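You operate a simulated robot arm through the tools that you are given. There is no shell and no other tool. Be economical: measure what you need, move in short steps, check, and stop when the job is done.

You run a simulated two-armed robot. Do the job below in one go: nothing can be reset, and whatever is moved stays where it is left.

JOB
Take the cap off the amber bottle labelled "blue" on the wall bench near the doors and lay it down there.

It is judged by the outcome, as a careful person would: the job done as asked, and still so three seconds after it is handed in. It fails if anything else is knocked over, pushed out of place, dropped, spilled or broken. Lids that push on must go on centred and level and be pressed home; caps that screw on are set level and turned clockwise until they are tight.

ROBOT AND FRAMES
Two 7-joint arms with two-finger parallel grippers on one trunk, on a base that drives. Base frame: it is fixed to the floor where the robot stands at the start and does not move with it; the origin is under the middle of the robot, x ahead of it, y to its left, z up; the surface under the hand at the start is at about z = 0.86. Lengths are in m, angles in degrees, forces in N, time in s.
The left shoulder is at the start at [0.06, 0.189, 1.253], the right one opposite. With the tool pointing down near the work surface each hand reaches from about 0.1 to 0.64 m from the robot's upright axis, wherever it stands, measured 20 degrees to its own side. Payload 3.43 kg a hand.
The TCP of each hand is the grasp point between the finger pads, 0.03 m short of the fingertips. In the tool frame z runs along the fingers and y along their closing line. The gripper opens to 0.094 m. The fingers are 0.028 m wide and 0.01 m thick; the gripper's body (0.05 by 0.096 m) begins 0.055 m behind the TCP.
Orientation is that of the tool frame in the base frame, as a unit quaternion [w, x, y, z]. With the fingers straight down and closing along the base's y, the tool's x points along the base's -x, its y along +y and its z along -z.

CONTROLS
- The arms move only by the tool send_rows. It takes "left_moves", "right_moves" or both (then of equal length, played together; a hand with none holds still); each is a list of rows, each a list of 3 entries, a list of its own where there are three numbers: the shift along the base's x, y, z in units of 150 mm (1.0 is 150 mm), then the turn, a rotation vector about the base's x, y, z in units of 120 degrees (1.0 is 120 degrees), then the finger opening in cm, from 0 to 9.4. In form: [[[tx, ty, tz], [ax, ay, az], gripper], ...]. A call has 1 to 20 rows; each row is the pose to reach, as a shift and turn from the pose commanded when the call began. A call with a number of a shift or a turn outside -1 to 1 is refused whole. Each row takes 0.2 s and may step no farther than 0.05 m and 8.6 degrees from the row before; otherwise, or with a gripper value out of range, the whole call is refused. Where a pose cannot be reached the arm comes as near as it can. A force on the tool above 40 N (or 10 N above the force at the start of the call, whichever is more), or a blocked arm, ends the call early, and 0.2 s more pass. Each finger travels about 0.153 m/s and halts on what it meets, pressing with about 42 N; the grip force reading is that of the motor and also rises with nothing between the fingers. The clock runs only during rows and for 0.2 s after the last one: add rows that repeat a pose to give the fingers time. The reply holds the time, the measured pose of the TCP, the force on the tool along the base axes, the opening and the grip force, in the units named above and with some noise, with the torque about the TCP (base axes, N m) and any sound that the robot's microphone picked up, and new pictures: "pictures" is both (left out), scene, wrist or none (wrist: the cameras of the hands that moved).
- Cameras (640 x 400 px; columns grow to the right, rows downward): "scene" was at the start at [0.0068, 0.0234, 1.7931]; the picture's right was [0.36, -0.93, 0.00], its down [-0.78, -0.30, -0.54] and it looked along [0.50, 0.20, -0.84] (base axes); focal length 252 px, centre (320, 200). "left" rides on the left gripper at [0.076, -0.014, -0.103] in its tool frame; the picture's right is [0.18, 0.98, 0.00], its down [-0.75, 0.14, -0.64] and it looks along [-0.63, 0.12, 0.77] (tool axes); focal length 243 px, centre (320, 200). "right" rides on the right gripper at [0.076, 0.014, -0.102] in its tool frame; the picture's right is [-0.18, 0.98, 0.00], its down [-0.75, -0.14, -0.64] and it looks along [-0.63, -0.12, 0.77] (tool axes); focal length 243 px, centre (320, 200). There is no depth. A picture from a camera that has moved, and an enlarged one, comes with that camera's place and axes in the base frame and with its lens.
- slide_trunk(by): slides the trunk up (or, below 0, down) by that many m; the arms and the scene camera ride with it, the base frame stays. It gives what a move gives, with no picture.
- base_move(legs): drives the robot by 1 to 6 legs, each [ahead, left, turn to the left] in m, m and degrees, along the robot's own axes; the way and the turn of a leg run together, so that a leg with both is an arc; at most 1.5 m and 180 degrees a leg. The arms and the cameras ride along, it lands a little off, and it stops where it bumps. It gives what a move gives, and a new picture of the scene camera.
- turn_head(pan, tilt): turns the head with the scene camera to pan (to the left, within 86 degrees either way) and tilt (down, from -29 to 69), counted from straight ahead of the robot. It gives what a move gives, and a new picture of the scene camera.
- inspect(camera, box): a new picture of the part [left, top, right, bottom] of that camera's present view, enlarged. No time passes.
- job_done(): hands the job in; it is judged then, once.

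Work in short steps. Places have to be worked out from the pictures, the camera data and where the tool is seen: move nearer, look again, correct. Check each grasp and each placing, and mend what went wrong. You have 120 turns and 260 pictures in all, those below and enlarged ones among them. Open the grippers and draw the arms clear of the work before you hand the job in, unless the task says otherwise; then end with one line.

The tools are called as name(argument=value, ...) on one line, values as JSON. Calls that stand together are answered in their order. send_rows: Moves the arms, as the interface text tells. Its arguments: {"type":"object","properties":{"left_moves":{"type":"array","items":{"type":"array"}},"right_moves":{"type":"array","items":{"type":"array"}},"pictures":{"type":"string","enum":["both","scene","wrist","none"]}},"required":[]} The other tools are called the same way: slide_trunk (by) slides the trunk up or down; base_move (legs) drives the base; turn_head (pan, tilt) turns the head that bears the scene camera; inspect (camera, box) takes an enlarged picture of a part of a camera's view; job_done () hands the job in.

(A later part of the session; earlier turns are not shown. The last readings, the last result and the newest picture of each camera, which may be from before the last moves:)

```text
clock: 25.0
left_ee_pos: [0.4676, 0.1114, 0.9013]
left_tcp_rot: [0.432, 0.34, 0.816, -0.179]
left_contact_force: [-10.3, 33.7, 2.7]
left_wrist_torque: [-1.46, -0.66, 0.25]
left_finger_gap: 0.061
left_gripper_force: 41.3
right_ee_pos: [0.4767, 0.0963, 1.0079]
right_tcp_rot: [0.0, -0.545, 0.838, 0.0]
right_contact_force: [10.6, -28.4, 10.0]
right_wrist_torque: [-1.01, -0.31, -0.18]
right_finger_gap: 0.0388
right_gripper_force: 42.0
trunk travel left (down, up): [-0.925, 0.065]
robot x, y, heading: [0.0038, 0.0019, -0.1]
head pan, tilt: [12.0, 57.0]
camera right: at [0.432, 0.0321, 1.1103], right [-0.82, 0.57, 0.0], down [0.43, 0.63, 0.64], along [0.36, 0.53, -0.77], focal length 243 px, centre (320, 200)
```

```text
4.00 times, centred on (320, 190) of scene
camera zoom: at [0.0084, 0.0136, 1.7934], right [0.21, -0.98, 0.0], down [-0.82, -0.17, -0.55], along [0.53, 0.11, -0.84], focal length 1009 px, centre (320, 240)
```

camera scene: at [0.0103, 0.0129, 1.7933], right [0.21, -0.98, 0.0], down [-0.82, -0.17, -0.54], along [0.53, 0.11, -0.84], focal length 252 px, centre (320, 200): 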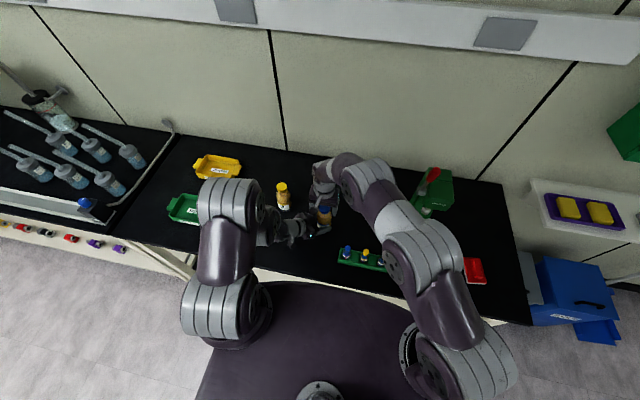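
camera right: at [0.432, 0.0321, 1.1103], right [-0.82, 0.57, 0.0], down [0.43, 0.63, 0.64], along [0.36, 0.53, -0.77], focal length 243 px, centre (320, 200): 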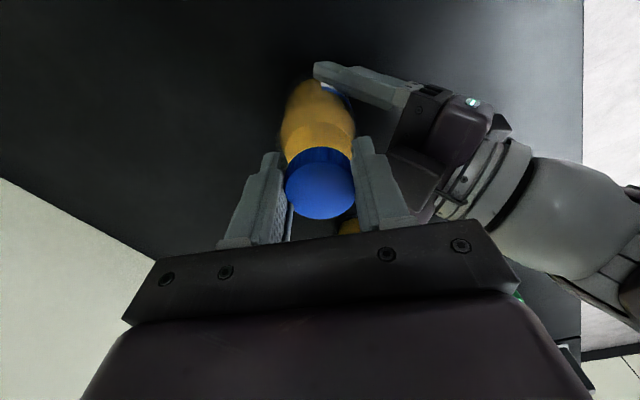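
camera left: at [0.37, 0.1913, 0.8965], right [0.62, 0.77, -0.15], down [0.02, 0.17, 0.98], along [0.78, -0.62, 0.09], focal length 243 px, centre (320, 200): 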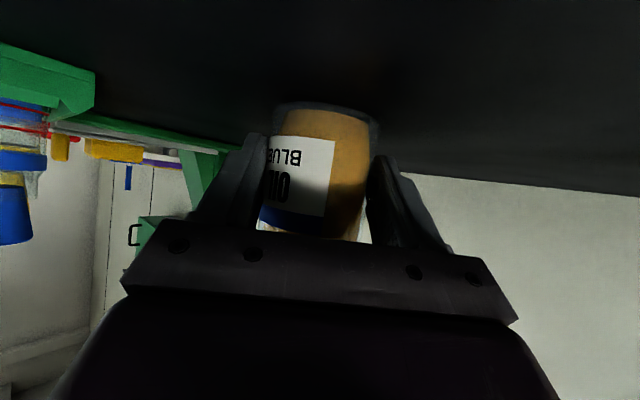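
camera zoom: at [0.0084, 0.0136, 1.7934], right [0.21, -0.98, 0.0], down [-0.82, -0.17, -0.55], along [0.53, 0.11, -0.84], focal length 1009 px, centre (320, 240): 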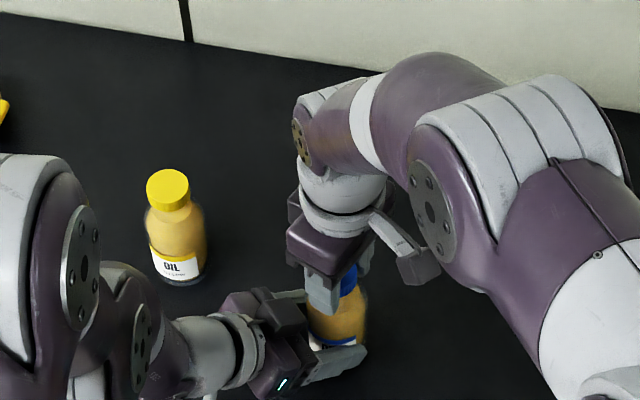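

The torque about z is low, but the sideways load grew to about 30 N, which fits the cap axis being about 3 mm further in +x than my rotation centre. I'll release, then re-measure the axis from this new angle.

send_rows(right_moves=[[[0, 0, 0], [0, 0, 0], 5], [[0, 0, 0], [0, 0, 0], 6.5], [[0, 0, 0], [0, 0, 0], 6.5]], pictures="none")

inspect(camera="right", box=[240, 100, 420, 250])

inspect(camera="left", box=[200, 80, 440, 230])

```text
clock: 25.8
left_ee_pos: [0.4695, 0.1096, 0.9014]
left_tcp_rot: [0.432, 0.34, 0.816, -0.178]
left_contact_force: [-1.6, -2.6, 2.9]
left_wrist_torque: [0.04, 0.01, 0.02]
left_finger_gap: 0.0609
left_gripper_force: 41.7
right_ee_pos: [0.4772, 0.0951, 1.0058]
right_tcp_rot: [0.0, -0.545, 0.839, 0.0]
right_contact_force: [0.8, 0.5, 2.1]
right_wrist_torque: [0.08, 0.03, -0.05]
right_finger_gap: 0.0647
right_gripper_force: 0.1
trunk travel left (down, up): [-0.925, 0.065]
robot x, y, heading: [-0.0007, 0.0004, 0.1]
head pan, tilt: [12.0, 57.0]
```

```text
2.67 times, centred on (330, 175) of right
camera zoom: at [0.4322, 0.0315, 1.1097], right [-0.82, 0.57, 0.0], down [0.44, 0.63, 0.64], along [0.36, 0.53, -0.77], focal length 647 px, centre (293, 267)
```

zoom: 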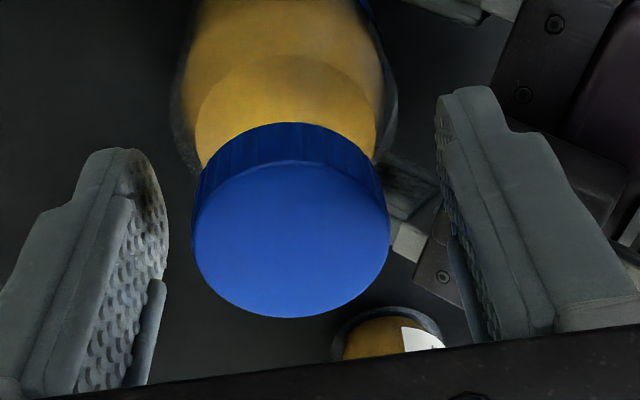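

```text
2.67 times, centred on (320, 155) of left
camera zoom: at [0.3699, 0.1907, 0.8967], right [0.62, 0.77, -0.15], down [0.02, 0.17, 0.98], along [0.78, -0.62, 0.09], focal length 647 px, centre (320, 320)
```

zoom: 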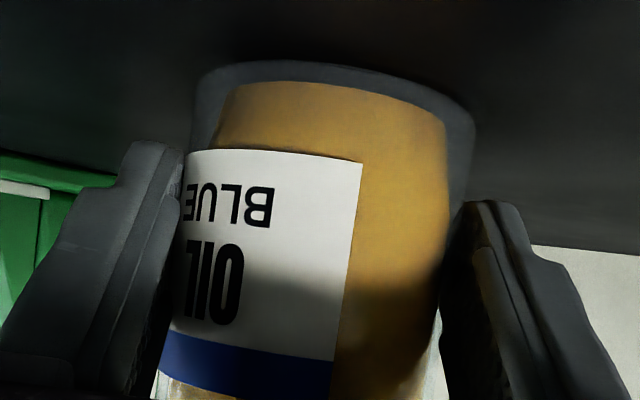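

The cap's centre is about 2 mm off the finger midline, toward (+x, -y). The label in the left hand hasn't moved, so the bottle is holding still. I shift the rotation centre, regrip and turn another ~66°.

send_rows(right_moves=[[[0.012, -0.008, 0], [0, 0, 0], 5.5], [[0.012, -0.008, 0], [0, 0, 0], 4.5], [[0.012, -0.008, 0], [0, 0, 0], 3], [[0.012, -0.008, 0], [0, 0, 0], 3]], pictures="none")

send_rows(right_moves=[[[0, 0, 0.001], [0, 0, 0.069], 3], [[0, 0, 0.002], [0, 0, 0.138], 3], [[0, 0, 0.003], [0, 0, 0.207], 3], [[0, 0, 0.004], [0, 0, 0.276], 3]], pictures="none")

```text
clock: 26.8
left_ee_pos: [0.4705, 0.1106, 0.9009]
left_tcp_rot: [0.433, 0.339, 0.816, -0.178]
left_contact_force: [3.8, -0.1, 0.5]
left_wrist_torque: [-0.11, 0.48, 0.07]
left_finger_gap: 0.0609
left_gripper_force: 42.0
right_ee_pos: [0.4778, 0.0956, 1.0063]
right_tcp_rot: [0.0, -0.545, 0.839, 0.0]
right_contact_force: [-4.4, -0.6, 0.1]
right_wrist_torque: [-0.03, 0.07, 0.0]
right_finger_gap: 0.04
right_gripper_force: 42.1
trunk travel left (down, up): [-0.925, 0.065]
robot x, y, heading: [0.0002, -0.0002, 0.3]
head pan, tilt: [12.0, 57.0]
```

```text
clock: 27.8
left_ee_pos: [0.4686, 0.1115, 0.9008]
left_tcp_rot: [0.432, 0.34, 0.816, -0.179]
left_contact_force: [-15.6, 18.1, 13.2]
left_wrist_torque: [-0.65, -1.48, -0.01]
left_finger_gap: 0.0609
left_gripper_force: 42.2
right_ee_pos: [0.4788, 0.0957, 1.0074]
right_tcp_rot: [0.0, 0.762, -0.647, 0.0]
right_contact_force: [18.4, -15.9, -1.5]
right_wrist_torque: [-1.03, -0.48, -0.13]
right_finger_gap: 0.0402
right_gripper_force: 42.4
trunk travel left (down, up): [-0.925, 0.065]
robot x, y, heading: [0.0005, 0.0031, -0.1]
head pan, tilt: [12.0, 57.0]
```

The side load after this turn is consistent with the true axis being about (+1.2, +2.5) mm from my rotation centre. I release, correct that, regrip and keep turning.

send_rows(right_moves=[[[0, 0, 0], [0, 0, 0], 5], [[0, 0, 0], [0, 0, 0], 6], [[0.008, 0.0167, 0], [0, 0, 0], 5], [[0.008, 0.0167, 0], [0, 0, 0], 4], [[0.008, 0.0167, 0], [0, 0, 0], 3], [[0.008, 0.0167, 0], [0, 0, 0], 3]], pictures="none")

send_rows(right_moves=[[[0, 0, 0.001], [0, 0, 0.069], 3], [[0, 0, 0.002], [0, 0, 0.138], 3], [[0, 0, 0.003], [0, 0, 0.207], 3], [[0, 0, 0.004], [0, 0, 0.276], 3]], pictures="wrist")

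```text
clock: 29.2
left_ee_pos: [0.4683, 0.1105, 0.9009]
left_tcp_rot: [0.432, 0.341, 0.816, -0.179]
left_contact_force: [-1.5, -0.1, 0.5]
left_wrist_torque: [0.1, 0.08, -0.05]
left_finger_gap: 0.0609
left_gripper_force: 42.5
right_ee_pos: [0.4795, 0.0982, 1.0066]
right_tcp_rot: [0.0, 0.761, -0.649, 0.0]
right_contact_force: [-0.1, 1.0, -0.4]
right_wrist_torque: [0.01, -0.01, 0.01]
right_finger_gap: 0.0399
right_gripper_force: 42.1
trunk travel left (down, up): [-0.925, 0.065]
robot x, y, heading: [-0.0021, 0.0014, -0.0]
head pan, tilt: [12.0, 57.0]
```

```text
clock: 30.2
left_ee_pos: [0.4687, 0.1108, 0.9019]
left_tcp_rot: [0.432, 0.34, 0.816, -0.179]
left_contact_force: [-10.9, -2.4, 5.1]
left_wrist_torque: [1.03, -1.19, -0.11]
left_finger_gap: 0.0611
left_gripper_force: 42.0
right_ee_pos: [0.4793, 0.0988, 1.0069]
right_tcp_rot: [-0.001, 0.915, -0.403, 0.0]
right_contact_force: [12.7, 1.2, -2.0]
right_wrist_torque: [-0.81, -0.08, -0.03]
right_finger_gap: 0.0399
right_gripper_force: 41.7
trunk travel left (down, up): [-0.925, 0.065]
robot x, y, heading: [0.0032, 0.0055, -0.1]
head pan, tilt: [12.0, 57.0]
camera right: at [0.5201, 0.031, 1.1109], right [-0.85, -0.53, 0.0], down [-0.41, 0.65, 0.64], along [-0.34, 0.55, -0.77], focal length 243 px, centre (320, 200)
```

right: 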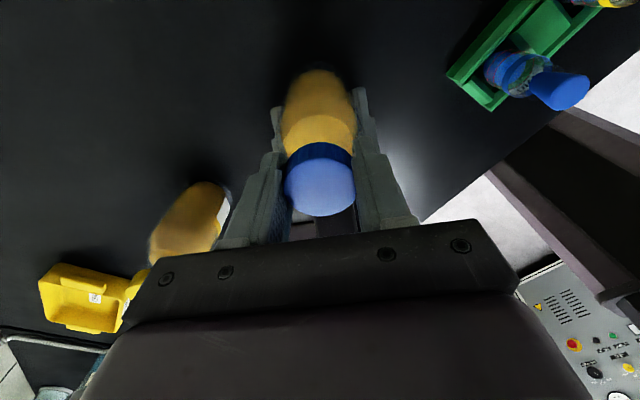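

The load is much lower now, so I'm near the axis; yaw is 132°. I'll carry on another 33° with a small centring compensation.

send_rows(right_moves=[[[0.004, 0.001, 0.001], [0, 0, 0.069], 3], [[0.005, 0.002, 0.002], [0, 0, 0.138], 3], [[0.006, 0.003, 0.003], [0, 0, 0.207], 3], [[0.0064, 0.0034, 0.004], [0, 0, 0.276], 3]], pictures="wrist")

inspect(camera="scene", box=[240, 140, 400, 240])

```text
clock: 31.2
left_ee_pos: [0.4691, 0.1114, 0.9009]
left_tcp_rot: [0.432, 0.34, 0.816, -0.179]
left_contact_force: [-6.6, -10.2, 1.0]
left_wrist_torque: [1.57, -0.51, -0.14]
left_finger_gap: 0.0611
left_gripper_force: 42.0
right_ee_pos: [0.4806, 0.0986, 1.0088]
right_tcp_rot: [-0.001, 0.992, -0.126, 0.0]
right_contact_force: [6.3, 9.1, -1.0]
right_wrist_torque: [-0.51, -0.08, -0.03]
right_finger_gap: 0.0396
right_gripper_force: 41.8
trunk travel left (down, up): [-0.925, 0.065]
robot x, y, heading: [0.0003, 0.0011, -0.1]
head pan, tilt: [12.0, 57.0]
camera right: at [0.5504, 0.0646, 1.1115], right [-0.42, -0.91, 0.0], down [-0.69, 0.32, 0.64], along [-0.58, 0.27, -0.77], focal length 243 px, centre (320, 200)
```

right: 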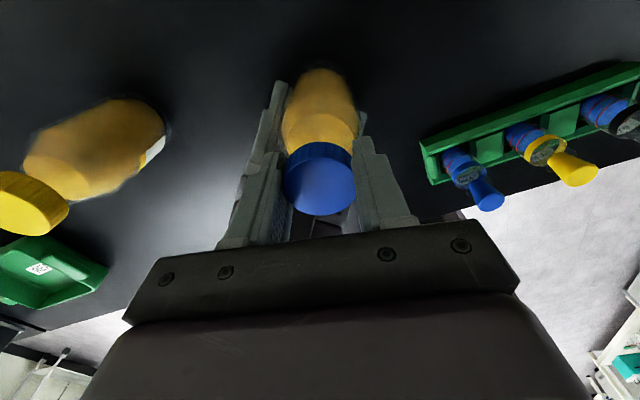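

```text
4.00 times, centred on (320, 190) of scene
camera zoom: at [0.0101, 0.0128, 1.7933], right [0.21, -0.98, 0.0], down [-0.82, -0.17, -0.54], along [0.53, 0.11, -0.84], focal length 1009 px, centre (320, 240)
```

zoom: 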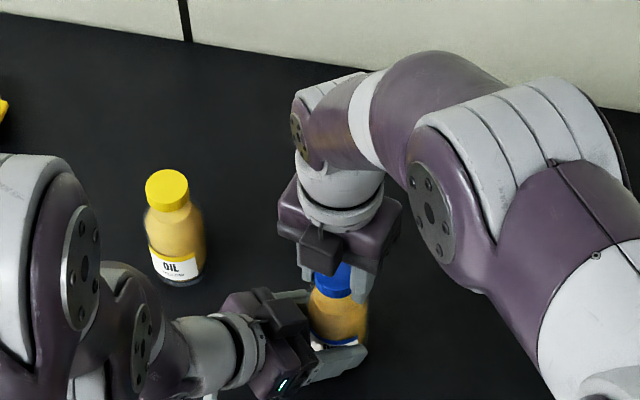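

It has now turned 165° in total. I test with a small 3 mm lift to see whether the cap is free.

send_rows(right_moves=[[[0, 0, 0.01], [0, 0, 0], 3], [[0, 0, 0.02], [0, 0, 0], 3]], pictures="none")

```text
clock: 31.8
left_ee_pos: [0.471, 0.1103, 0.9015]
left_tcp_rot: [0.433, 0.341, 0.815, -0.179]
left_contact_force: [-16.1, -10.9, 16.5]
left_wrist_torque: [1.13, -1.18, -0.28]
left_finger_gap: 0.0616
left_gripper_force: 41.9
right_ee_pos: [0.4807, 0.0965, 1.0092]
right_tcp_rot: [0.0, 0.992, -0.127, 0.0]
right_contact_force: [15.8, 11.3, -19.7]
right_wrist_torque: [-0.12, -0.73, -0.03]
right_finger_gap: 0.0398
right_gripper_force: 42.7
trunk travel left (down, up): [-0.925, 0.065]
robot x, y, heading: [-0.0016, 0.0028, -0.1]
head pan, tilt: [12.0, 57.0]
```

The lift meets 20 N, so it is still on the thread. I lower back and keep turning.

send_rows(right_moves=[[[0, 0, -0.02], [0, 0, 0], 3], [[0, 0, -0.02], [0, 0, 0], 5], [[0, 0, -0.02], [0, 0, 0], 6], [[0.0, 0.003, -0.02], [0, 0, 0], 5], [[0, 0.003, -0.02], [0, 0, 0], 4], [[0, 0.003, -0.02], [0, 0, 0], 3], [[0, 0.003, -0.02], [0, 0, 0], 3]], pictures="none")

send_rows(right_moves=[[[0, 0, 0.001], [0, 0, 0.069], 3], [[0, 0, 0.002], [0, 0, 0.138], 3], [[0, 0, 0.003], [0, 0, 0.207], 3], [[0, 0, 0.004], [0, 0, 0.276], 3]], pictures="none")

```text
clock: 33.4
left_ee_pos: [0.4692, 0.11, 0.9004]
left_tcp_rot: [0.432, 0.341, 0.816, -0.179]
left_contact_force: [0.1, -8.1, -0.3]
left_wrist_torque: [0.94, 0.11, -0.06]
left_finger_gap: 0.0605
left_gripper_force: 42.1
right_ee_pos: [0.4805, 0.0979, 1.0074]
right_tcp_rot: [0.0, 0.992, -0.126, 0.0]
right_contact_force: [-2.7, 7.5, 0.5]
right_wrist_torque: [0.0, 0.11, -0.01]
right_finger_gap: 0.0402
right_gripper_force: 42.4
trunk travel left (down, up): [-0.925, 0.065]
robot x, y, heading: [0.0016, -0.0014, 0.1]
head pan, tilt: [12.0, 57.0]
```

```text
clock: 34.4
left_ee_pos: [0.4694, 0.1115, 0.9007]
left_tcp_rot: [0.432, 0.341, 0.815, -0.18]
left_contact_force: [-2.6, -8.6, 1.9]
left_wrist_torque: [1.65, -0.73, -0.1]
left_finger_gap: 0.0609
left_gripper_force: 42.0
right_ee_pos: [0.4806, 0.0986, 1.0079]
right_tcp_rot: [0.0, 0.987, 0.161, 0.0]
right_contact_force: [3.0, 9.1, -4.3]
right_wrist_torque: [-0.69, 0.4, -0.03]
right_finger_gap: 0.04
right_gripper_force: 42.2
trunk travel left (down, up): [-0.925, 0.065]
robot x, y, heading: [0.0022, -0.0013, 0.2]
head pan, tilt: [12.0, 57.0]
```

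The turn is smooth and now at 198°. I nudge y by +0.7 mm and continue to about 264°.

send_rows(right_moves=[[[0, 0.004, 0.001], [0, 0, 0.069], 3], [[0, 0.005, 0.002], [0, 0, 0.138], 3], [[0, 0.005, 0.003], [0, 0, 0.207], 3], [[0, 0.005, 0.004], [0, 0, 0.276], 3], [[0, 0.005, 0.005], [0, 0, 0.345], 3], [[0, 0.005, 0.006], [0, 0, 0.414], 3], [[0, 0.005, 0.007], [0, 0, 0.483], 3], [[0, 0.005, 0.008], [0, 0, 0.552], 3]], pictures="wrist")

inspect(camera="scene", box=[240, 140, 400, 240])

```text
clock: 35.1
left_ee_pos: [0.4662, 0.1136, 0.9005]
left_tcp_rot: [0.432, 0.335, 0.818, -0.178]
left_contact_force: [-4.8, 7.7, 6.3]
left_wrist_torque: [0.53, 0.4, 0.2]
left_finger_gap: 0.061
left_gripper_force: 42.0
right_ee_pos: [0.4696, 0.1111, 1.0086]
right_tcp_rot: [0.017, 0.96, 0.28, 0.01]
right_contact_force: [1.1, -5.1, 2.0]
right_wrist_torque: [-0.99, -0.52, -0.17]
right_finger_gap: 0.0404
right_gripper_force: 42.7
right hand out of reach, approached as far as the arm can: row 2, 3
trunk travel left (down, up): [-0.925, 0.065]
robot x, y, heading: [-0.0001, 0.0008, 0.1]
head pan, tilt: [12.0, 57.0]
stopped in row 3 (right hand): the force on the tool passed its limit at 53 N (the readings are from after the stop); the commanded pose is now the measured one
camera right: at [0.5378, 0.143, 1.114], right [0.37, -0.93, 0.04], down [-0.73, -0.27, 0.63], along [-0.57, -0.26, -0.78], focal length 243 px, centre (320, 200)
```

right: 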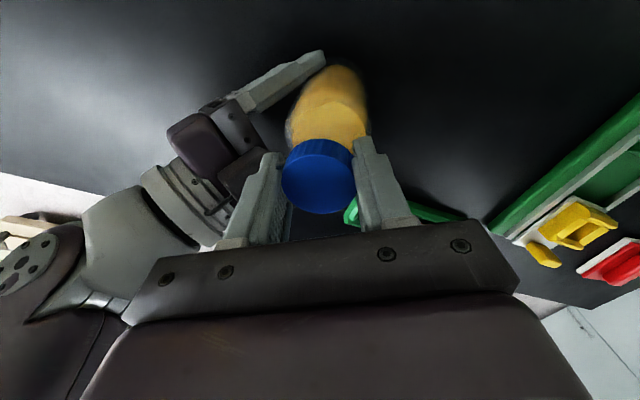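

```text
4.00 times, centred on (320, 190) of scene
camera zoom: at [0.0077, 0.014, 1.7934], right [0.21, -0.98, 0.0], down [-0.82, -0.18, -0.55], along [0.53, 0.11, -0.84], focal length 1009 px, centre (320, 240)
```

zoom: 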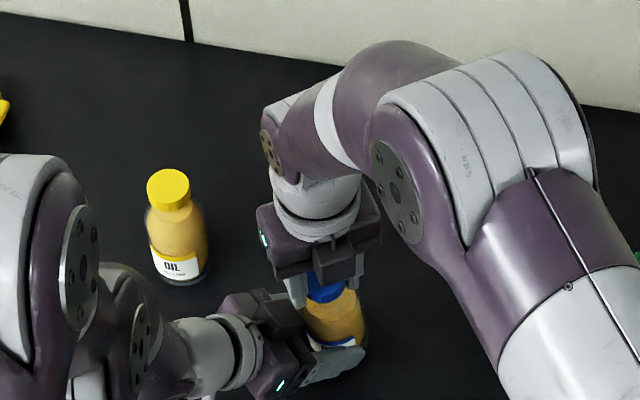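

The right wrist hit its limit near 212° and dragged the cap about 1.3 cm, tilting the bottle slightly in the left grip. I open the right hand and check the bottle's state.

send_rows(right_moves=[[[0, 0, 0], [0, 0, 0], 5], [[0, 0, 0], [0, 0, 0], 7], [[0, 0, 0], [0, 0, 0], 7.5], [[0, 0, 0], [0, 0, 0], 7.5]], pictures="wrist")

inspect(camera="scene", box=[240, 140, 400, 240])

inspect(camera="left", box=[200, 80, 440, 230])

```text
clock: 36.1
left_ee_pos: [0.4673, 0.1132, 0.8995]
left_tcp_rot: [0.43, 0.336, 0.819, -0.177]
left_contact_force: [-14.7, 30.8, 2.5]
left_wrist_torque: [-2.62, -1.88, -0.42]
left_finger_gap: 0.061
left_gripper_force: 42.1
right_ee_pos: [0.4695, 0.1097, 1.0101]
right_tcp_rot: [0.017, 0.96, 0.28, 0.01]
right_contact_force: [18.2, -30.8, 14.2]
right_wrist_torque: [-0.6, -0.12, 0.5]
right_finger_gap: 0.0546
right_gripper_force: 0.1
trunk travel left (down, up): [-0.925, 0.065]
robot x, y, heading: [-0.0007, -0.002, -0.1]
head pan, tilt: [12.0, 57.0]
camera right: at [0.5389, 0.1421, 1.1144], right [0.37, -0.93, 0.04], down [-0.73, -0.27, 0.63], along [-0.57, -0.26, -0.78], focal length 243 px, centre (320, 200)
```

right: 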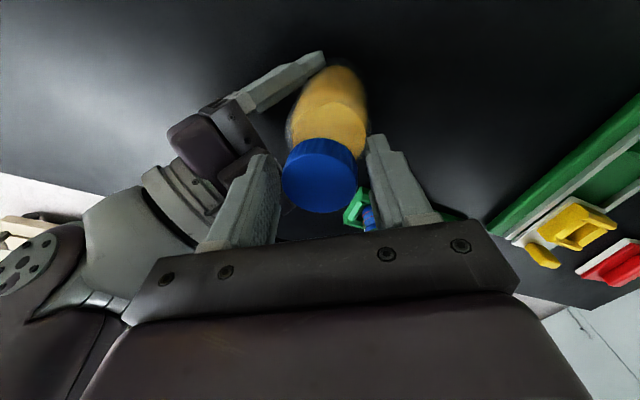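

```text
4.00 times, centred on (320, 190) of scene
camera zoom: at [0.0088, 0.0124, 1.7935], right [0.21, -0.98, 0.0], down [-0.82, -0.17, -0.55], along [0.53, 0.11, -0.84], focal length 1009 px, centre (320, 240)
```

zoom: 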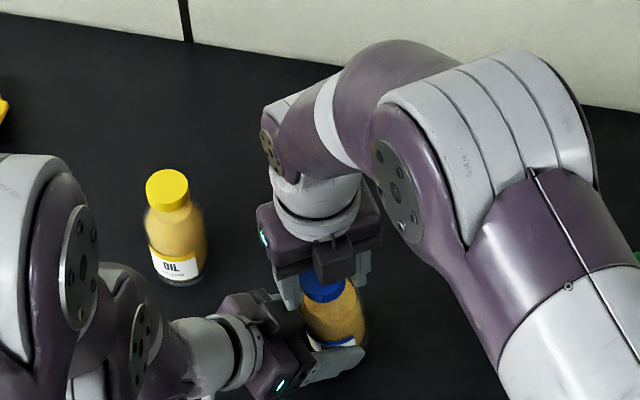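

```text
2.67 times, centred on (320, 155) of left
camera zoom: at [0.3673, 0.1927, 0.8961], right [0.62, 0.77, -0.15], down [0.03, 0.17, 0.98], along [0.79, -0.61, 0.09], focal length 647 px, centre (320, 320)
```

zoom: 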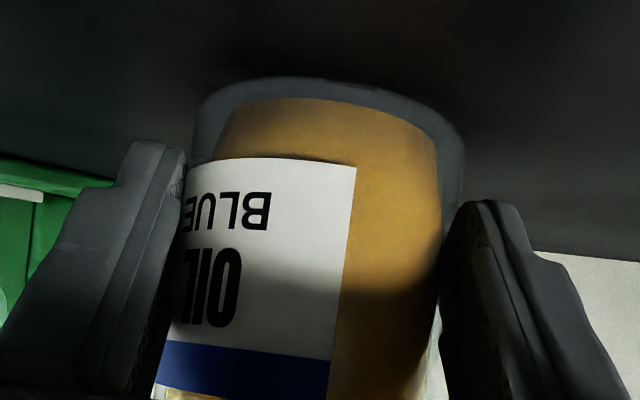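

The right fingers only opened to 55 mm and both hands read about 30 N, so the finger nearest the left gripper is pushing on it. I set the opening to about 49 mm, then rise straight up clear of the cap.

send_rows(right_moves=[[[0, 0, 0], [0, 0, 0], 4.9], [[0.02, -0.02, 0], [0, 0, 0], 4.9], [[0.02, -0.02, 0.05], [0, 0, 0], 4.9], [[0.02, -0.02, 0.15], [0, 0, 0], 4.9], [[0.02, -0.02, 0.25], [0, 0, 0], 4.9], [[0.02, -0.02, 0.4], [0, 0, 0], 5.5], [[0.02, -0.02, 0.4], [0, 0, 0], 6]], pictures="wrist")

inspect(camera="scene", box=[240, 140, 400, 240])

inspect(camera="left", box=[200, 80, 440, 230])

```text
clock: 37.7
left_ee_pos: [0.4693, 0.1133, 0.8994]
left_tcp_rot: [0.431, 0.336, 0.819, -0.178]
left_contact_force: [-0.1, -0.9, 2.5]
left_wrist_torque: [0.01, -0.01, -0.02]
left_finger_gap: 0.0607
left_gripper_force: 42.3
right_ee_pos: [0.4737, 0.1081, 1.0684]
right_tcp_rot: [0.019, 0.96, 0.278, 0.01]
right_contact_force: [-0.1, 0.6, 0.4]
right_wrist_torque: [0.01, -0.04, -0.03]
right_finger_gap: 0.0603
right_gripper_force: 0.0
trunk travel left (down, up): [-0.925, 0.065]
robot x, y, heading: [-0.004, 0.0002, 0.2]
head pan, tilt: [12.0, 57.0]
camera right: at [0.541, 0.14, 1.1728], right [0.37, -0.93, 0.04], down [-0.73, -0.26, 0.63], along [-0.57, -0.26, -0.78], focal length 243 px, centre (320, 200)
```

right: 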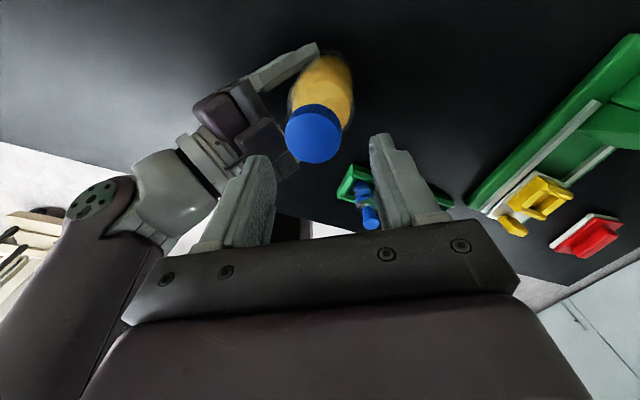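

```text
4.00 times, centred on (320, 190) of scene
camera zoom: at [0.01, 0.0127, 1.7934], right [0.21, -0.98, 0.0], down [-0.82, -0.17, -0.54], along [0.53, 0.11, -0.84], focal length 1009 px, centre (320, 240)
```

zoom: 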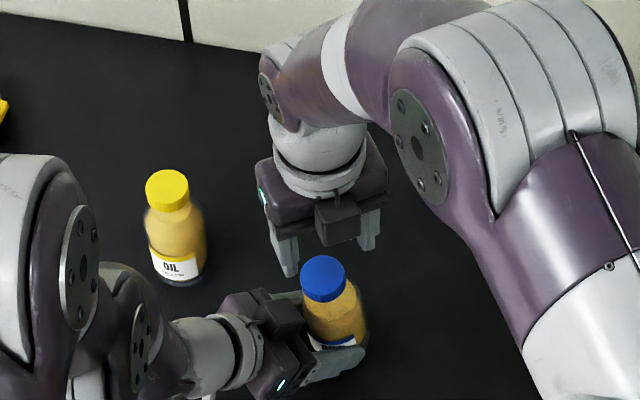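

```text
2.67 times, centred on (320, 155) of left
camera zoom: at [0.3683, 0.1925, 0.8959], right [0.62, 0.77, -0.15], down [0.03, 0.17, 0.98], along [0.79, -0.61, 0.09], focal length 647 px, centre (320, 320)
```

zoom: 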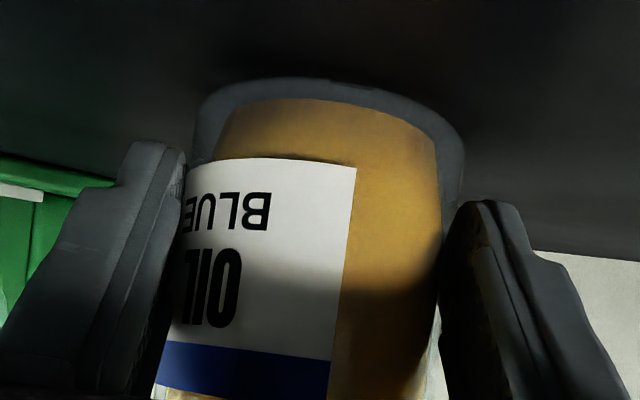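

The bottle leans about 7° toward the left gripper, pivoting in its pads. I'll lift the right hand a bit, square it up, and go to yaw 135° so its closing line matches the pivot axis. Then I can grip the cap and push the bottle upright.

send_rows(right_moves=[[[0, 0, 0.1], [0.0074, 0.0071, 0], 7], [[0, 0, 0.2], [0.0148, 0.0142, 0], 7]], pictures="none")

send_rows(right_moves=[[[0, 0, 0], [0, 0, -0.065], 7], [[0, 0, 0], [0, 0, -0.13], 7], [[0, 0, 0], [0, 0, -0.195], 7], [[0, 0, 0], [0, 0, -0.26], 7], [[0, 0, 0], [0, 0, -0.325], 7], [[0, 0, 0], [0, 0, -0.39], 7], [[0, 0, 0], [0, 0, -0.455], 7], [[0, 0, 0], [0, 0, -0.52], 7], [[0, 0, 0], [0, 0, -0.585], 7], [[0, 0, 0], [0, 0, -0.64], 7], [[0, 0, 0], [0, 0, -0.64], 7]], pictures="wrist")

```text
clock: 38.3
left_ee_pos: [0.4683, 0.1137, 0.8989]
left_tcp_rot: [0.43, 0.336, 0.819, -0.178]
left_contact_force: [0.8, 0.3, 3.3]
left_wrist_torque: [0.03, 0.01, 0.02]
left_finger_gap: 0.061
left_gripper_force: 42.0
right_ee_pos: [0.462, 0.1203, 1.0976]
right_tcp_rot: [0.009, 0.962, 0.272, 0.004]
right_contact_force: [0.0, -1.1, -1.1]
right_wrist_torque: [0.01, 0.0, -0.02]
right_finger_gap: 0.0699
right_gripper_force: 0.1
right hand out of reach, approached as far as the arm can: row 1, 2
trunk travel left (down, up): [-0.925, 0.065]
robot x, y, heading: [-0.0001, -0.0012, -0.3]
head pan, tilt: [12.0, 57.0]
```

```text
clock: 40.7
left_ee_pos: [0.47, 0.1117, 0.8998]
left_tcp_rot: [0.431, 0.336, 0.819, -0.178]
left_contact_force: [1.1, -0.2, 2.5]
left_wrist_torque: [0.05, -0.02, 0.0]
left_finger_gap: 0.0609
left_gripper_force: 42.1
right_ee_pos: [0.46, 0.1209, 1.0991]
right_tcp_rot: [-0.002, 0.926, -0.378, 0.001]
right_contact_force: [-0.6, -0.4, 0.5]
right_wrist_torque: [-0.02, 0.01, -0.01]
right_finger_gap: 0.0699
right_gripper_force: 0.1
trunk travel left (down, up): [-0.925, 0.065]
robot x, y, heading: [0.0022, 0.0018, 0.2]
head pan, tilt: [12.0, 57.0]
camera right: at [0.5039, 0.0575, 1.2014], right [-0.82, -0.57, 0.0], down [-0.44, 0.63, 0.64], along [-0.37, 0.53, -0.77], focal length 243 px, centre (320, 200)
```

right: 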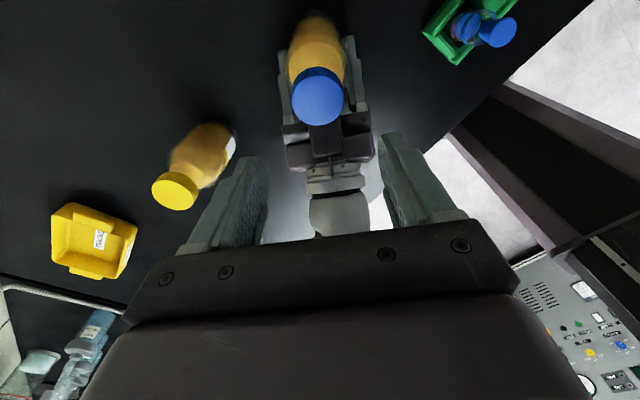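

The cap is now around (0.4705, 0.110). The right hand is square at yaw 135°, with its bracket opposite the left arm. I descend over the cap and close.

send_rows(right_moves=[[[0.035, -0.038, -0.1], [0, 0, 0], 7], [[0.07, -0.075, -0.3], [0, 0, 0], 7], [[0.07, -0.075, -0.5], [0, 0, 0], 7], [[0.07, -0.075, -0.62], [0, 0, 0], 7], [[0.07, -0.075, -0.62], [0, 0, 0], 6], [[0.07, -0.075, -0.62], [0, 0, 0], 5], [[0.07, -0.075, -0.62], [0, 0, 0], 4], [[0.07, -0.075, -0.62], [0, 0, 0], 3], [[0.07, -0.075, -0.62], [0, 0, 0], 3]], pictures="wrist")

inspect(camera="scene", box=[240, 140, 400, 240])

```text
clock: 42.7
left_ee_pos: [0.4682, 0.1129, 0.8991]
left_tcp_rot: [0.431, 0.336, 0.819, -0.177]
left_contact_force: [1.9, 3.5, 1.1]
left_wrist_torque: [-0.1, 0.2, 0.05]
left_finger_gap: 0.0609
left_gripper_force: 42.2
right_ee_pos: [0.472, 0.1109, 1.0045]
right_tcp_rot: [-0.001, 0.926, -0.377, 0.001]
right_contact_force: [-2.9, -3.1, 0.8]
right_wrist_torque: [-0.19, 0.14, -0.07]
right_finger_gap: 0.0391
right_gripper_force: 41.7
trunk travel left (down, up): [-0.925, 0.065]
robot x, y, heading: [0.0006, -0.0025, -0.1]
head pan, tilt: [12.0, 57.0]
camera right: at [0.5151, 0.0461, 1.1084], right [-0.82, -0.57, 0.0], down [-0.44, 0.63, 0.64], along [-0.37, 0.53, -0.77], focal length 243 px, centre (320, 200)
```

right: 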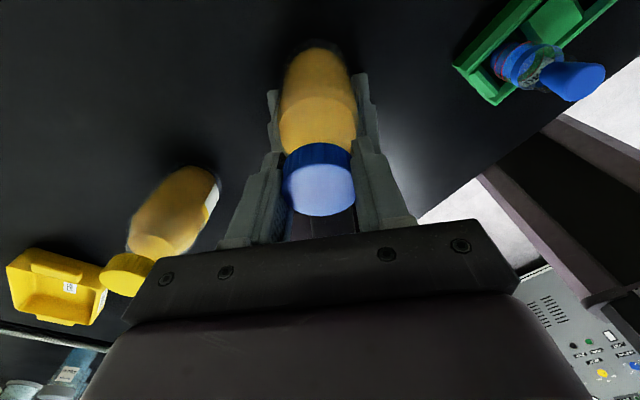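

```text
4.00 times, centred on (320, 190) of scene
camera zoom: at [0.0096, 0.0127, 1.7933], right [0.21, -0.98, 0.0], down [-0.82, -0.17, -0.54], along [0.53, 0.11, -0.84], focal length 1009 px, centre (320, 240)
```

zoom: 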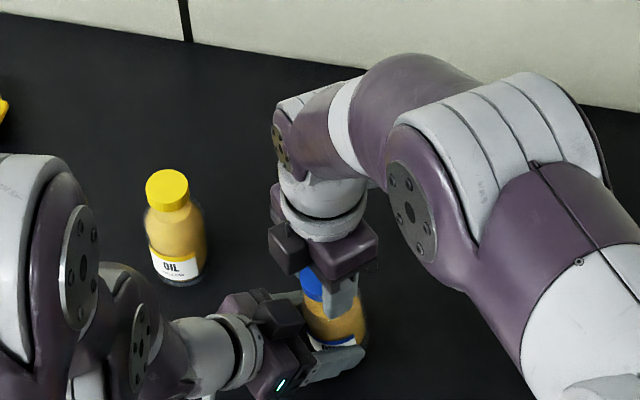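

It's gripped at 39 mm with low load. I now push the cap (+8.5, -11) mm to swing the bottle upright about the left pads.

send_rows(right_moves=[[[0.015, -0.02, 0], [0, 0, 0], 3], [[0.03, -0.04, 0], [0, 0, 0], 3], [[0.045, -0.057, 0], [0, 0, 0], 3], [[0.057, -0.073, 0], [0, 0, 0], 3], [[0.057, -0.073, 0], [0, 0, 0], 3]], pictures="none")

inspect(camera="scene", box=[240, 140, 400, 240])

inspect(camera="left", box=[200, 80, 440, 230])

```text
clock: 43.9
left_ee_pos: [0.4682, 0.1122, 0.8989]
left_tcp_rot: [0.43, 0.337, 0.818, -0.179]
left_contact_force: [5.7, -16.7, -1.3]
left_wrist_torque: [1.04, 0.1, -0.15]
left_finger_gap: 0.0608
left_gripper_force: 42.1
right_ee_pos: [0.4817, 0.098, 1.0054]
right_tcp_rot: [-0.003, 0.926, -0.377, 0.001]
right_contact_force: [-6.6, 17.2, -1.8]
right_wrist_torque: [0.8, 0.57, 0.02]
right_finger_gap: 0.0384
right_gripper_force: 41.9
trunk travel left (down, up): [-0.925, 0.065]
robot x, y, heading: [0.0032, 0.0001, -0.2]
head pan, tilt: [12.0, 57.0]
```

```text
4.00 times, centred on (320, 190) of scene
camera zoom: at [0.0104, 0.013, 1.7933], right [0.21, -0.98, 0.0], down [-0.82, -0.17, -0.54], along [0.53, 0.11, -0.84], focal length 1009 px, centre (320, 240)
```

zoom: 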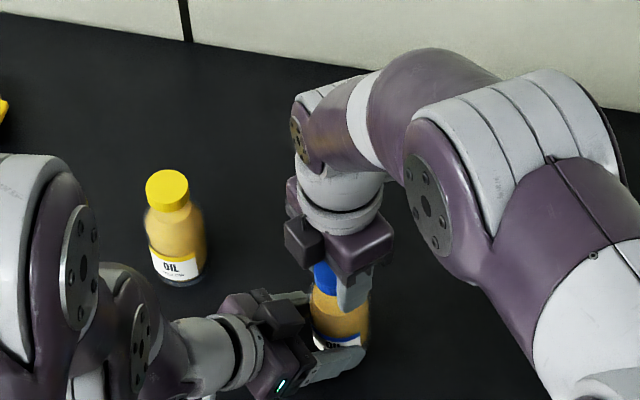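

```text
2.67 times, centred on (320, 155) of left
camera zoom: at [0.3681, 0.1925, 0.8956], right [0.62, 0.77, -0.15], down [0.03, 0.17, 0.98], along [0.79, -0.61, 0.09], focal length 647 px, centre (320, 320)
```

zoom: 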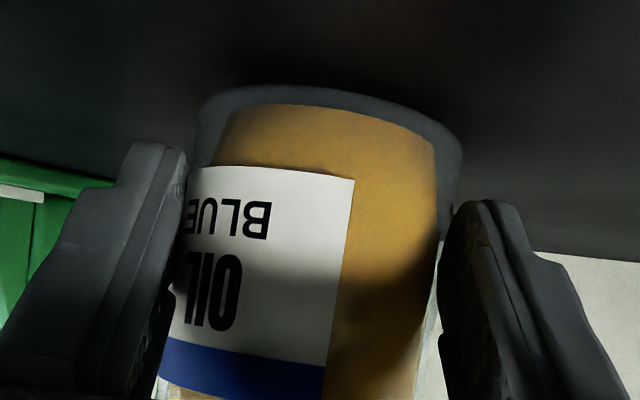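

The bottle is upright again with moderate load. From here I continue the counter-clockwise turn from 135° to about 197°, in two pieces to watch forces.

send_rows(right_moves=[[[0, 0, 0.001], [0, 0, 0.069], 3], [[0, 0, 0.002], [0, 0, 0.138], 3], [[0, 0, 0.003], [0, 0, 0.207], 3], [[0, 0, 0.004], [0, 0, 0.276], 3]], pictures="none")

send_rows(right_moves=[[[0, 0, 0.001], [0, 0, 0.069], 3], [[0, 0, 0.002], [0, 0, 0.138], 3], [[0, 0, 0.003], [0, 0, 0.207], 3]], pictures="wrist")

inspect(camera="left", box=[200, 80, 440, 230])

```text
clock: 44.9
left_ee_pos: [0.4676, 0.1142, 0.8998]
left_tcp_rot: [0.428, 0.336, 0.82, -0.178]
left_contact_force: [-1.8, -0.6, -3.2]
left_wrist_torque: [0.76, -0.62, 0.03]
left_finger_gap: 0.0612
left_gripper_force: 42.1
right_ee_pos: [0.4812, 0.0981, 1.0051]
right_tcp_rot: [-0.001, 0.995, -0.097, 0.0]
right_contact_force: [0.9, 1.7, 0.6]
right_wrist_torque: [-0.65, 0.53, -0.08]
right_finger_gap: 0.039
right_gripper_force: 42.1
trunk travel left (down, up): [-0.925, 0.065]
robot x, y, heading: [-0.0055, 0.0012, -0.1]
head pan, tilt: [12.0, 57.0]
```

```text
clock: 45.7
left_ee_pos: [0.4678, 0.1135, 0.8993]
left_tcp_rot: [0.43, 0.334, 0.82, -0.177]
left_contact_force: [3.4, 15.3, -16.1]
left_wrist_torque: [0.71, -0.24, 0.8]
left_finger_gap: 0.0609
left_gripper_force: 42.5
right_ee_pos: [0.4795, 0.0995, 1.0056]
right_tcp_rot: [-0.002, 0.993, 0.119, -0.002]
right_contact_force: [-3.3, -13.6, 15.3]
right_wrist_torque: [-1.92, 0.81, -0.58]
right_finger_gap: 0.0393
right_gripper_force: 42.3
trunk travel left (down, up): [-0.925, 0.065]
robot x, y, heading: [-0.0012, 0.0013, 0.1]
head pan, tilt: [12.0, 57.0]
camera right: at [0.5574, 0.1022, 1.1087], right [0.05, -1.0, 0.0], down [-0.76, -0.04, 0.64], along [-0.64, -0.03, -0.77], focal length 243 px, centre (320, 200)
```

right: 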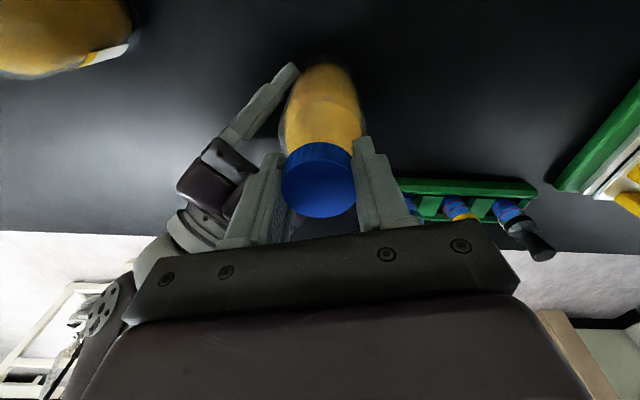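

```text
2.67 times, centred on (320, 155) of left
camera zoom: at [0.368, 0.1931, 0.8956], right [0.61, 0.77, -0.15], down [0.03, 0.17, 0.98], along [0.79, -0.61, 0.08], focal length 647 px, centre (320, 320)
```

zoom: 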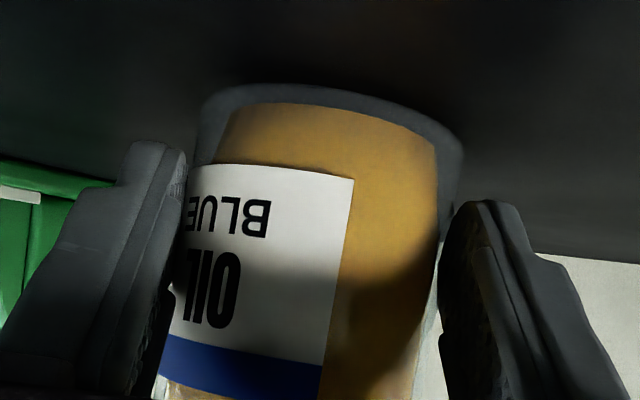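

Total turn is about 265°. The last few degrees picked up load, probably a finger brushing the left gripper. I test a 4 mm lift now.

send_rows(right_moves=[[[0, 0, 0.01], [0, 0, 0], 3], [[0, 0, 0.02], [0, 0, 0], 3], [[0, 0, 0.027], [0, 0, 0], 3]], pictures="none")

inspect(camera="right", box=[240, 100, 420, 250])

```text
clock: 46.5
left_ee_pos: [0.4694, 0.1132, 0.9006]
left_tcp_rot: [0.432, 0.336, 0.817, -0.178]
left_contact_force: [-12.2, 8.2, 20.3]
left_wrist_torque: [-0.23, -1.11, -0.05]
left_finger_gap: 0.0607
left_gripper_force: 41.5
right_ee_pos: [0.4803, 0.099, 1.0094]
right_tcp_rot: [-0.002, 0.993, 0.119, -0.001]
right_contact_force: [10.7, -8.6, -24.9]
right_wrist_torque: [-0.93, -0.33, -0.01]
right_finger_gap: 0.0393
right_gripper_force: 41.6
trunk travel left (down, up): [-0.925, 0.065]
robot x, y, heading: [0.0001, -0.0011, 0.0]
head pan, tilt: [12.0, 57.0]
```

```text
2.67 times, centred on (330, 175) of right
camera zoom: at [0.5573, 0.1022, 1.1119], right [0.05, -1.0, 0.0], down [-0.76, -0.04, 0.64], along [-0.64, -0.03, -0.77], focal length 647 px, centre (293, 267)
```

zoom: 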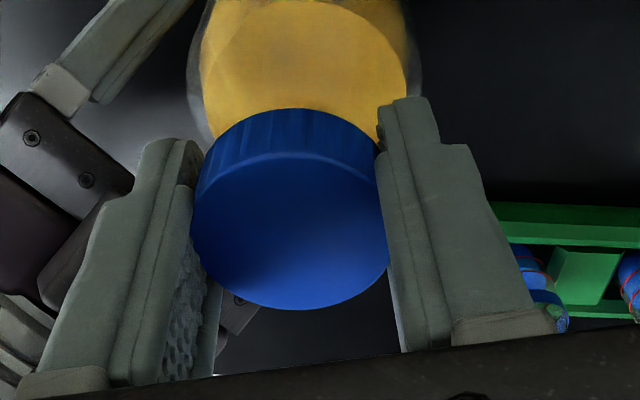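

It's still threaded. I relieve the pull, open just enough, rise 6 cm and wind the hand back to yaw ~0 for another full sweep.

send_rows(right_moves=[[[0, 0, -0.02], [0, 0, 0], 3], [[0, 0, -0.02], [0, 0, 0], 4.8], [[0, 0, -0.02], [0, 0, 0], 4.8], [[0, 0, 0.05], [0, 0, 0], 4.8], [[0, 0, 0.2], [0, 0, 0], 4.8], [[0, 0, 0.4], [0, 0, 0], 6], [[0, 0, 0.4], [0, 0, 0], 7]], pictures="none")

send_rows(right_moves=[[[0, 0, 0], [0, 0, -0.068], 7], [[0, 0, 0], [0, 0, -0.136], 7], [[0, 0, 0], [0, 0, -0.204], 7], [[0, 0, 0], [0, 0, -0.272], 7], [[0, 0, 0], [0, 0, -0.34], 7], [[0, 0, 0], [0, 0, -0.408], 7], [[0, 0, 0], [0, 0, -0.476], 7], [[0, 0, 0], [0, 0, -0.544], 7], [[0, 0, 0], [0, 0, -0.612], 7], [[0, 0, 0], [0, 0, -0.68], 7], [[0, 0, 0], [0, 0, -0.748], 7], [[0, 0, 0], [0, 0, -0.816], 7], [[0, 0, 0], [0, 0, -0.884], 7], [[0, 0, 0], [0, 0, -0.95], 7]], pictures="none")

send_rows(right_moves=[[[0, 0, 0], [0, 0, -0.068], 7], [[0, 0, 0], [0, 0, -0.136], 7], [[0, 0, 0], [0, 0, -0.204], 7], [[0, 0, 0], [0, 0, -0.272], 7], [[0, 0, 0], [0, 0, -0.34], 7], [[0, 0, 0], [0, 0, -0.408], 7], [[0, 0, 0], [0, 0, -0.476], 7], [[0, 0, 0], [0, 0, -0.544], 7], [[0, 0, 0], [0, 0, -0.612], 7], [[0, 0, 0], [0, 0, -0.66], 7], [[0, 0, 0], [0, 0, -0.66], 7]], pictures="both")

inspect(camera="scene", box=[240, 140, 400, 240])

```text
clock: 48.1
left_ee_pos: [0.4689, 0.1135, 0.899]
left_tcp_rot: [0.431, 0.335, 0.819, -0.178]
left_contact_force: [0.1, 0.0, -2.4]
left_wrist_torque: [0.04, 0.06, 0.0]
left_finger_gap: 0.0611
left_gripper_force: 41.8
right_ee_pos: [0.4816, 0.099, 1.0687]
right_tcp_rot: [-0.003, 0.993, 0.119, 0.0]
right_contact_force: [-0.8, 0.0, -1.5]
right_wrist_torque: [-0.05, -0.01, -0.01]
right_finger_gap: 0.0699
right_gripper_force: 0.2
trunk travel left (down, up): [-0.925, 0.065]
robot x, y, heading: [-0.0012, -0.0019, 0.1]
head pan, tilt: [12.0, 57.0]
```

```text
clock: 51.1
left_ee_pos: [0.4676, 0.1132, 0.9]
left_tcp_rot: [0.43, 0.336, 0.819, -0.178]
left_contact_force: [-0.1, 0.4, -2.1]
left_wrist_torque: [0.04, 0.03, 0.0]
left_finger_gap: 0.0607
left_gripper_force: 41.4
right_ee_pos: [0.4815, 0.1001, 1.07]
right_tcp_rot: [0.002, -0.639, 0.769, -0.002]
right_contact_force: [-0.2, -0.2, -0.3]
right_wrist_torque: [0.0, 0.01, 0.01]
right_finger_gap: 0.07
right_gripper_force: 0.1
trunk travel left (down, up): [-0.925, 0.065]
robot x, y, heading: [-0.0023, 0.0007, -0.0]
head pan, tilt: [12.0, 57.0]
```

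```text
clock: 53.5
left_ee_pos: [0.4691, 0.1133, 0.8991]
left_tcp_rot: [0.431, 0.335, 0.819, -0.178]
left_contact_force: [0.3, 0.0, -3.2]
left_wrist_torque: [0.02, 0.06, -0.02]
left_finger_gap: 0.0609
left_gripper_force: 41.7
right_ee_pos: [0.4805, 0.0998, 1.07]
right_tcp_rot: [0.0, -0.003, 1.0, -0.003]
right_contact_force: [0.3, -0.4, 1.0]
right_wrist_torque: [0.01, 0.01, 0.0]
right_finger_gap: 0.0702
right_gripper_force: 0.1
trunk travel left (down, up): [-0.925, 0.065]
robot x, y, heading: [-0.0018, 0.0019, 0.1]
head pan, tilt: [12.0, 57.0]
camera scene: at [0.0106, 0.0129, 1.7933], right [0.21, -0.98, 0.0], down [-0.82, -0.17, -0.54], along [0.53, 0.11, -0.84], focal length 252 px, centre (320, 200)
camera right: at [0.4041, 0.1128, 1.1733], right [0.18, 0.98, 0.0], down [0.75, -0.13, 0.64], along [0.63, -0.12, -0.77], focal length 243 px, centre (320, 200)
```

scene: 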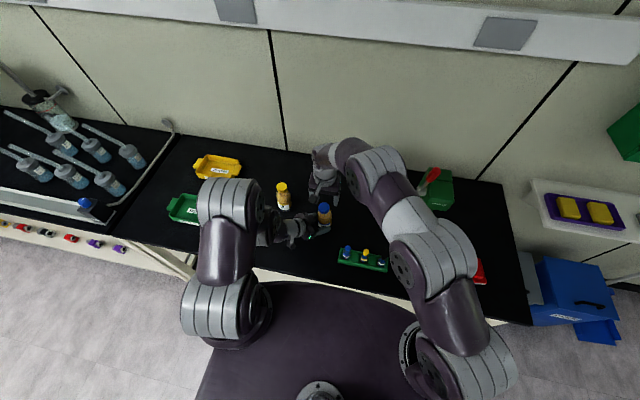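
right: 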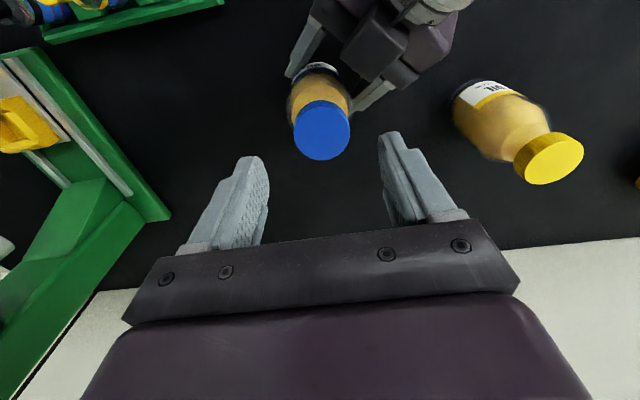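

```text
4.00 times, centred on (320, 190) of scene
camera zoom: at [0.0106, 0.0129, 1.7933], right [0.21, -0.98, 0.0], down [-0.82, -0.17, -0.54], along [0.53, 0.11, -0.84], focal length 1009 px, centre (320, 240)
```

zoom: 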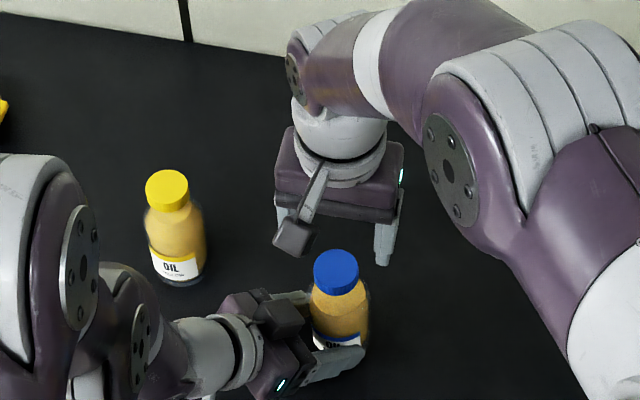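

The bottle stands upright with the cap centred under the hand, about (0.480, 0.099). I descend to z≈1.008, close, then sweep counter-clockwise.

send_rows(right_moves=[[[0, -0.003, -0.15], [0, 0, 0], 7], [[0, -0.003, -0.3], [0, 0, 0], 7], [[0, -0.003, -0.41], [0, 0, 0], 6], [[0, -0.003, -0.41], [0, 0, 0], 5], [[0, -0.003, -0.41], [0, 0, 0], 4], [[0, -0.003, -0.41], [0, 0, 0], 3], [[0, -0.003, -0.41], [0, 0, 0], 3]], pictures="none")

send_rows(right_moves=[[[0, 0, 0.001], [0, 0, 0.069], 3], [[0, 0, 0.002], [0, 0, 0.138], 3], [[0, 0, 0.003], [0, 0, 0.207], 3], [[0, 0, 0.004], [0, 0, 0.276], 3], [[0, 0, 0.005], [0, 0, 0.345], 3], [[0, 0, 0.006], [0, 0, 0.414], 3]], pictures="none")

```text
clock: 55.1
left_ee_pos: [0.4678, 0.1124, 0.8998]
left_tcp_rot: [0.43, 0.336, 0.819, -0.178]
left_contact_force: [0.5, -13.1, -2.1]
left_wrist_torque: [1.29, 0.12, -0.14]
left_finger_gap: 0.0609
left_gripper_force: 42.0
right_ee_pos: [0.4807, 0.0993, 1.0087]
right_tcp_rot: [0.001, -0.004, 1.0, -0.002]
right_contact_force: [-1.1, 13.1, -1.5]
right_wrist_torque: [0.19, 0.05, -0.03]
right_finger_gap: 0.0385
right_gripper_force: 41.7
trunk travel left (down, up): [-0.925, 0.065]
robot x, y, heading: [0.0025, -0.0045, -0.1]
head pan, tilt: [12.0, 57.0]
```

```text
clock: 56.5
left_ee_pos: [0.4685, 0.1147, 0.8994]
left_tcp_rot: [0.43, 0.335, 0.819, -0.178]
left_contact_force: [-0.9, 1.9, -4.7]
left_wrist_torque: [0.74, -0.33, 0.06]
left_finger_gap: 0.0608
left_gripper_force: 42.0
right_ee_pos: [0.4813, 0.0988, 1.008]
right_tcp_rot: [0.0, -0.425, 0.905, -0.002]
right_contact_force: [1.2, -2.1, 0.7]
right_wrist_torque: [-0.98, 0.26, -0.09]
right_finger_gap: 0.038
right_gripper_force: 41.7
trunk travel left (down, up): [-0.925, 0.065]
robot x, y, heading: [0.0005, -0.0006, -0.1]
head pan, tilt: [12.0, 57.0]
```

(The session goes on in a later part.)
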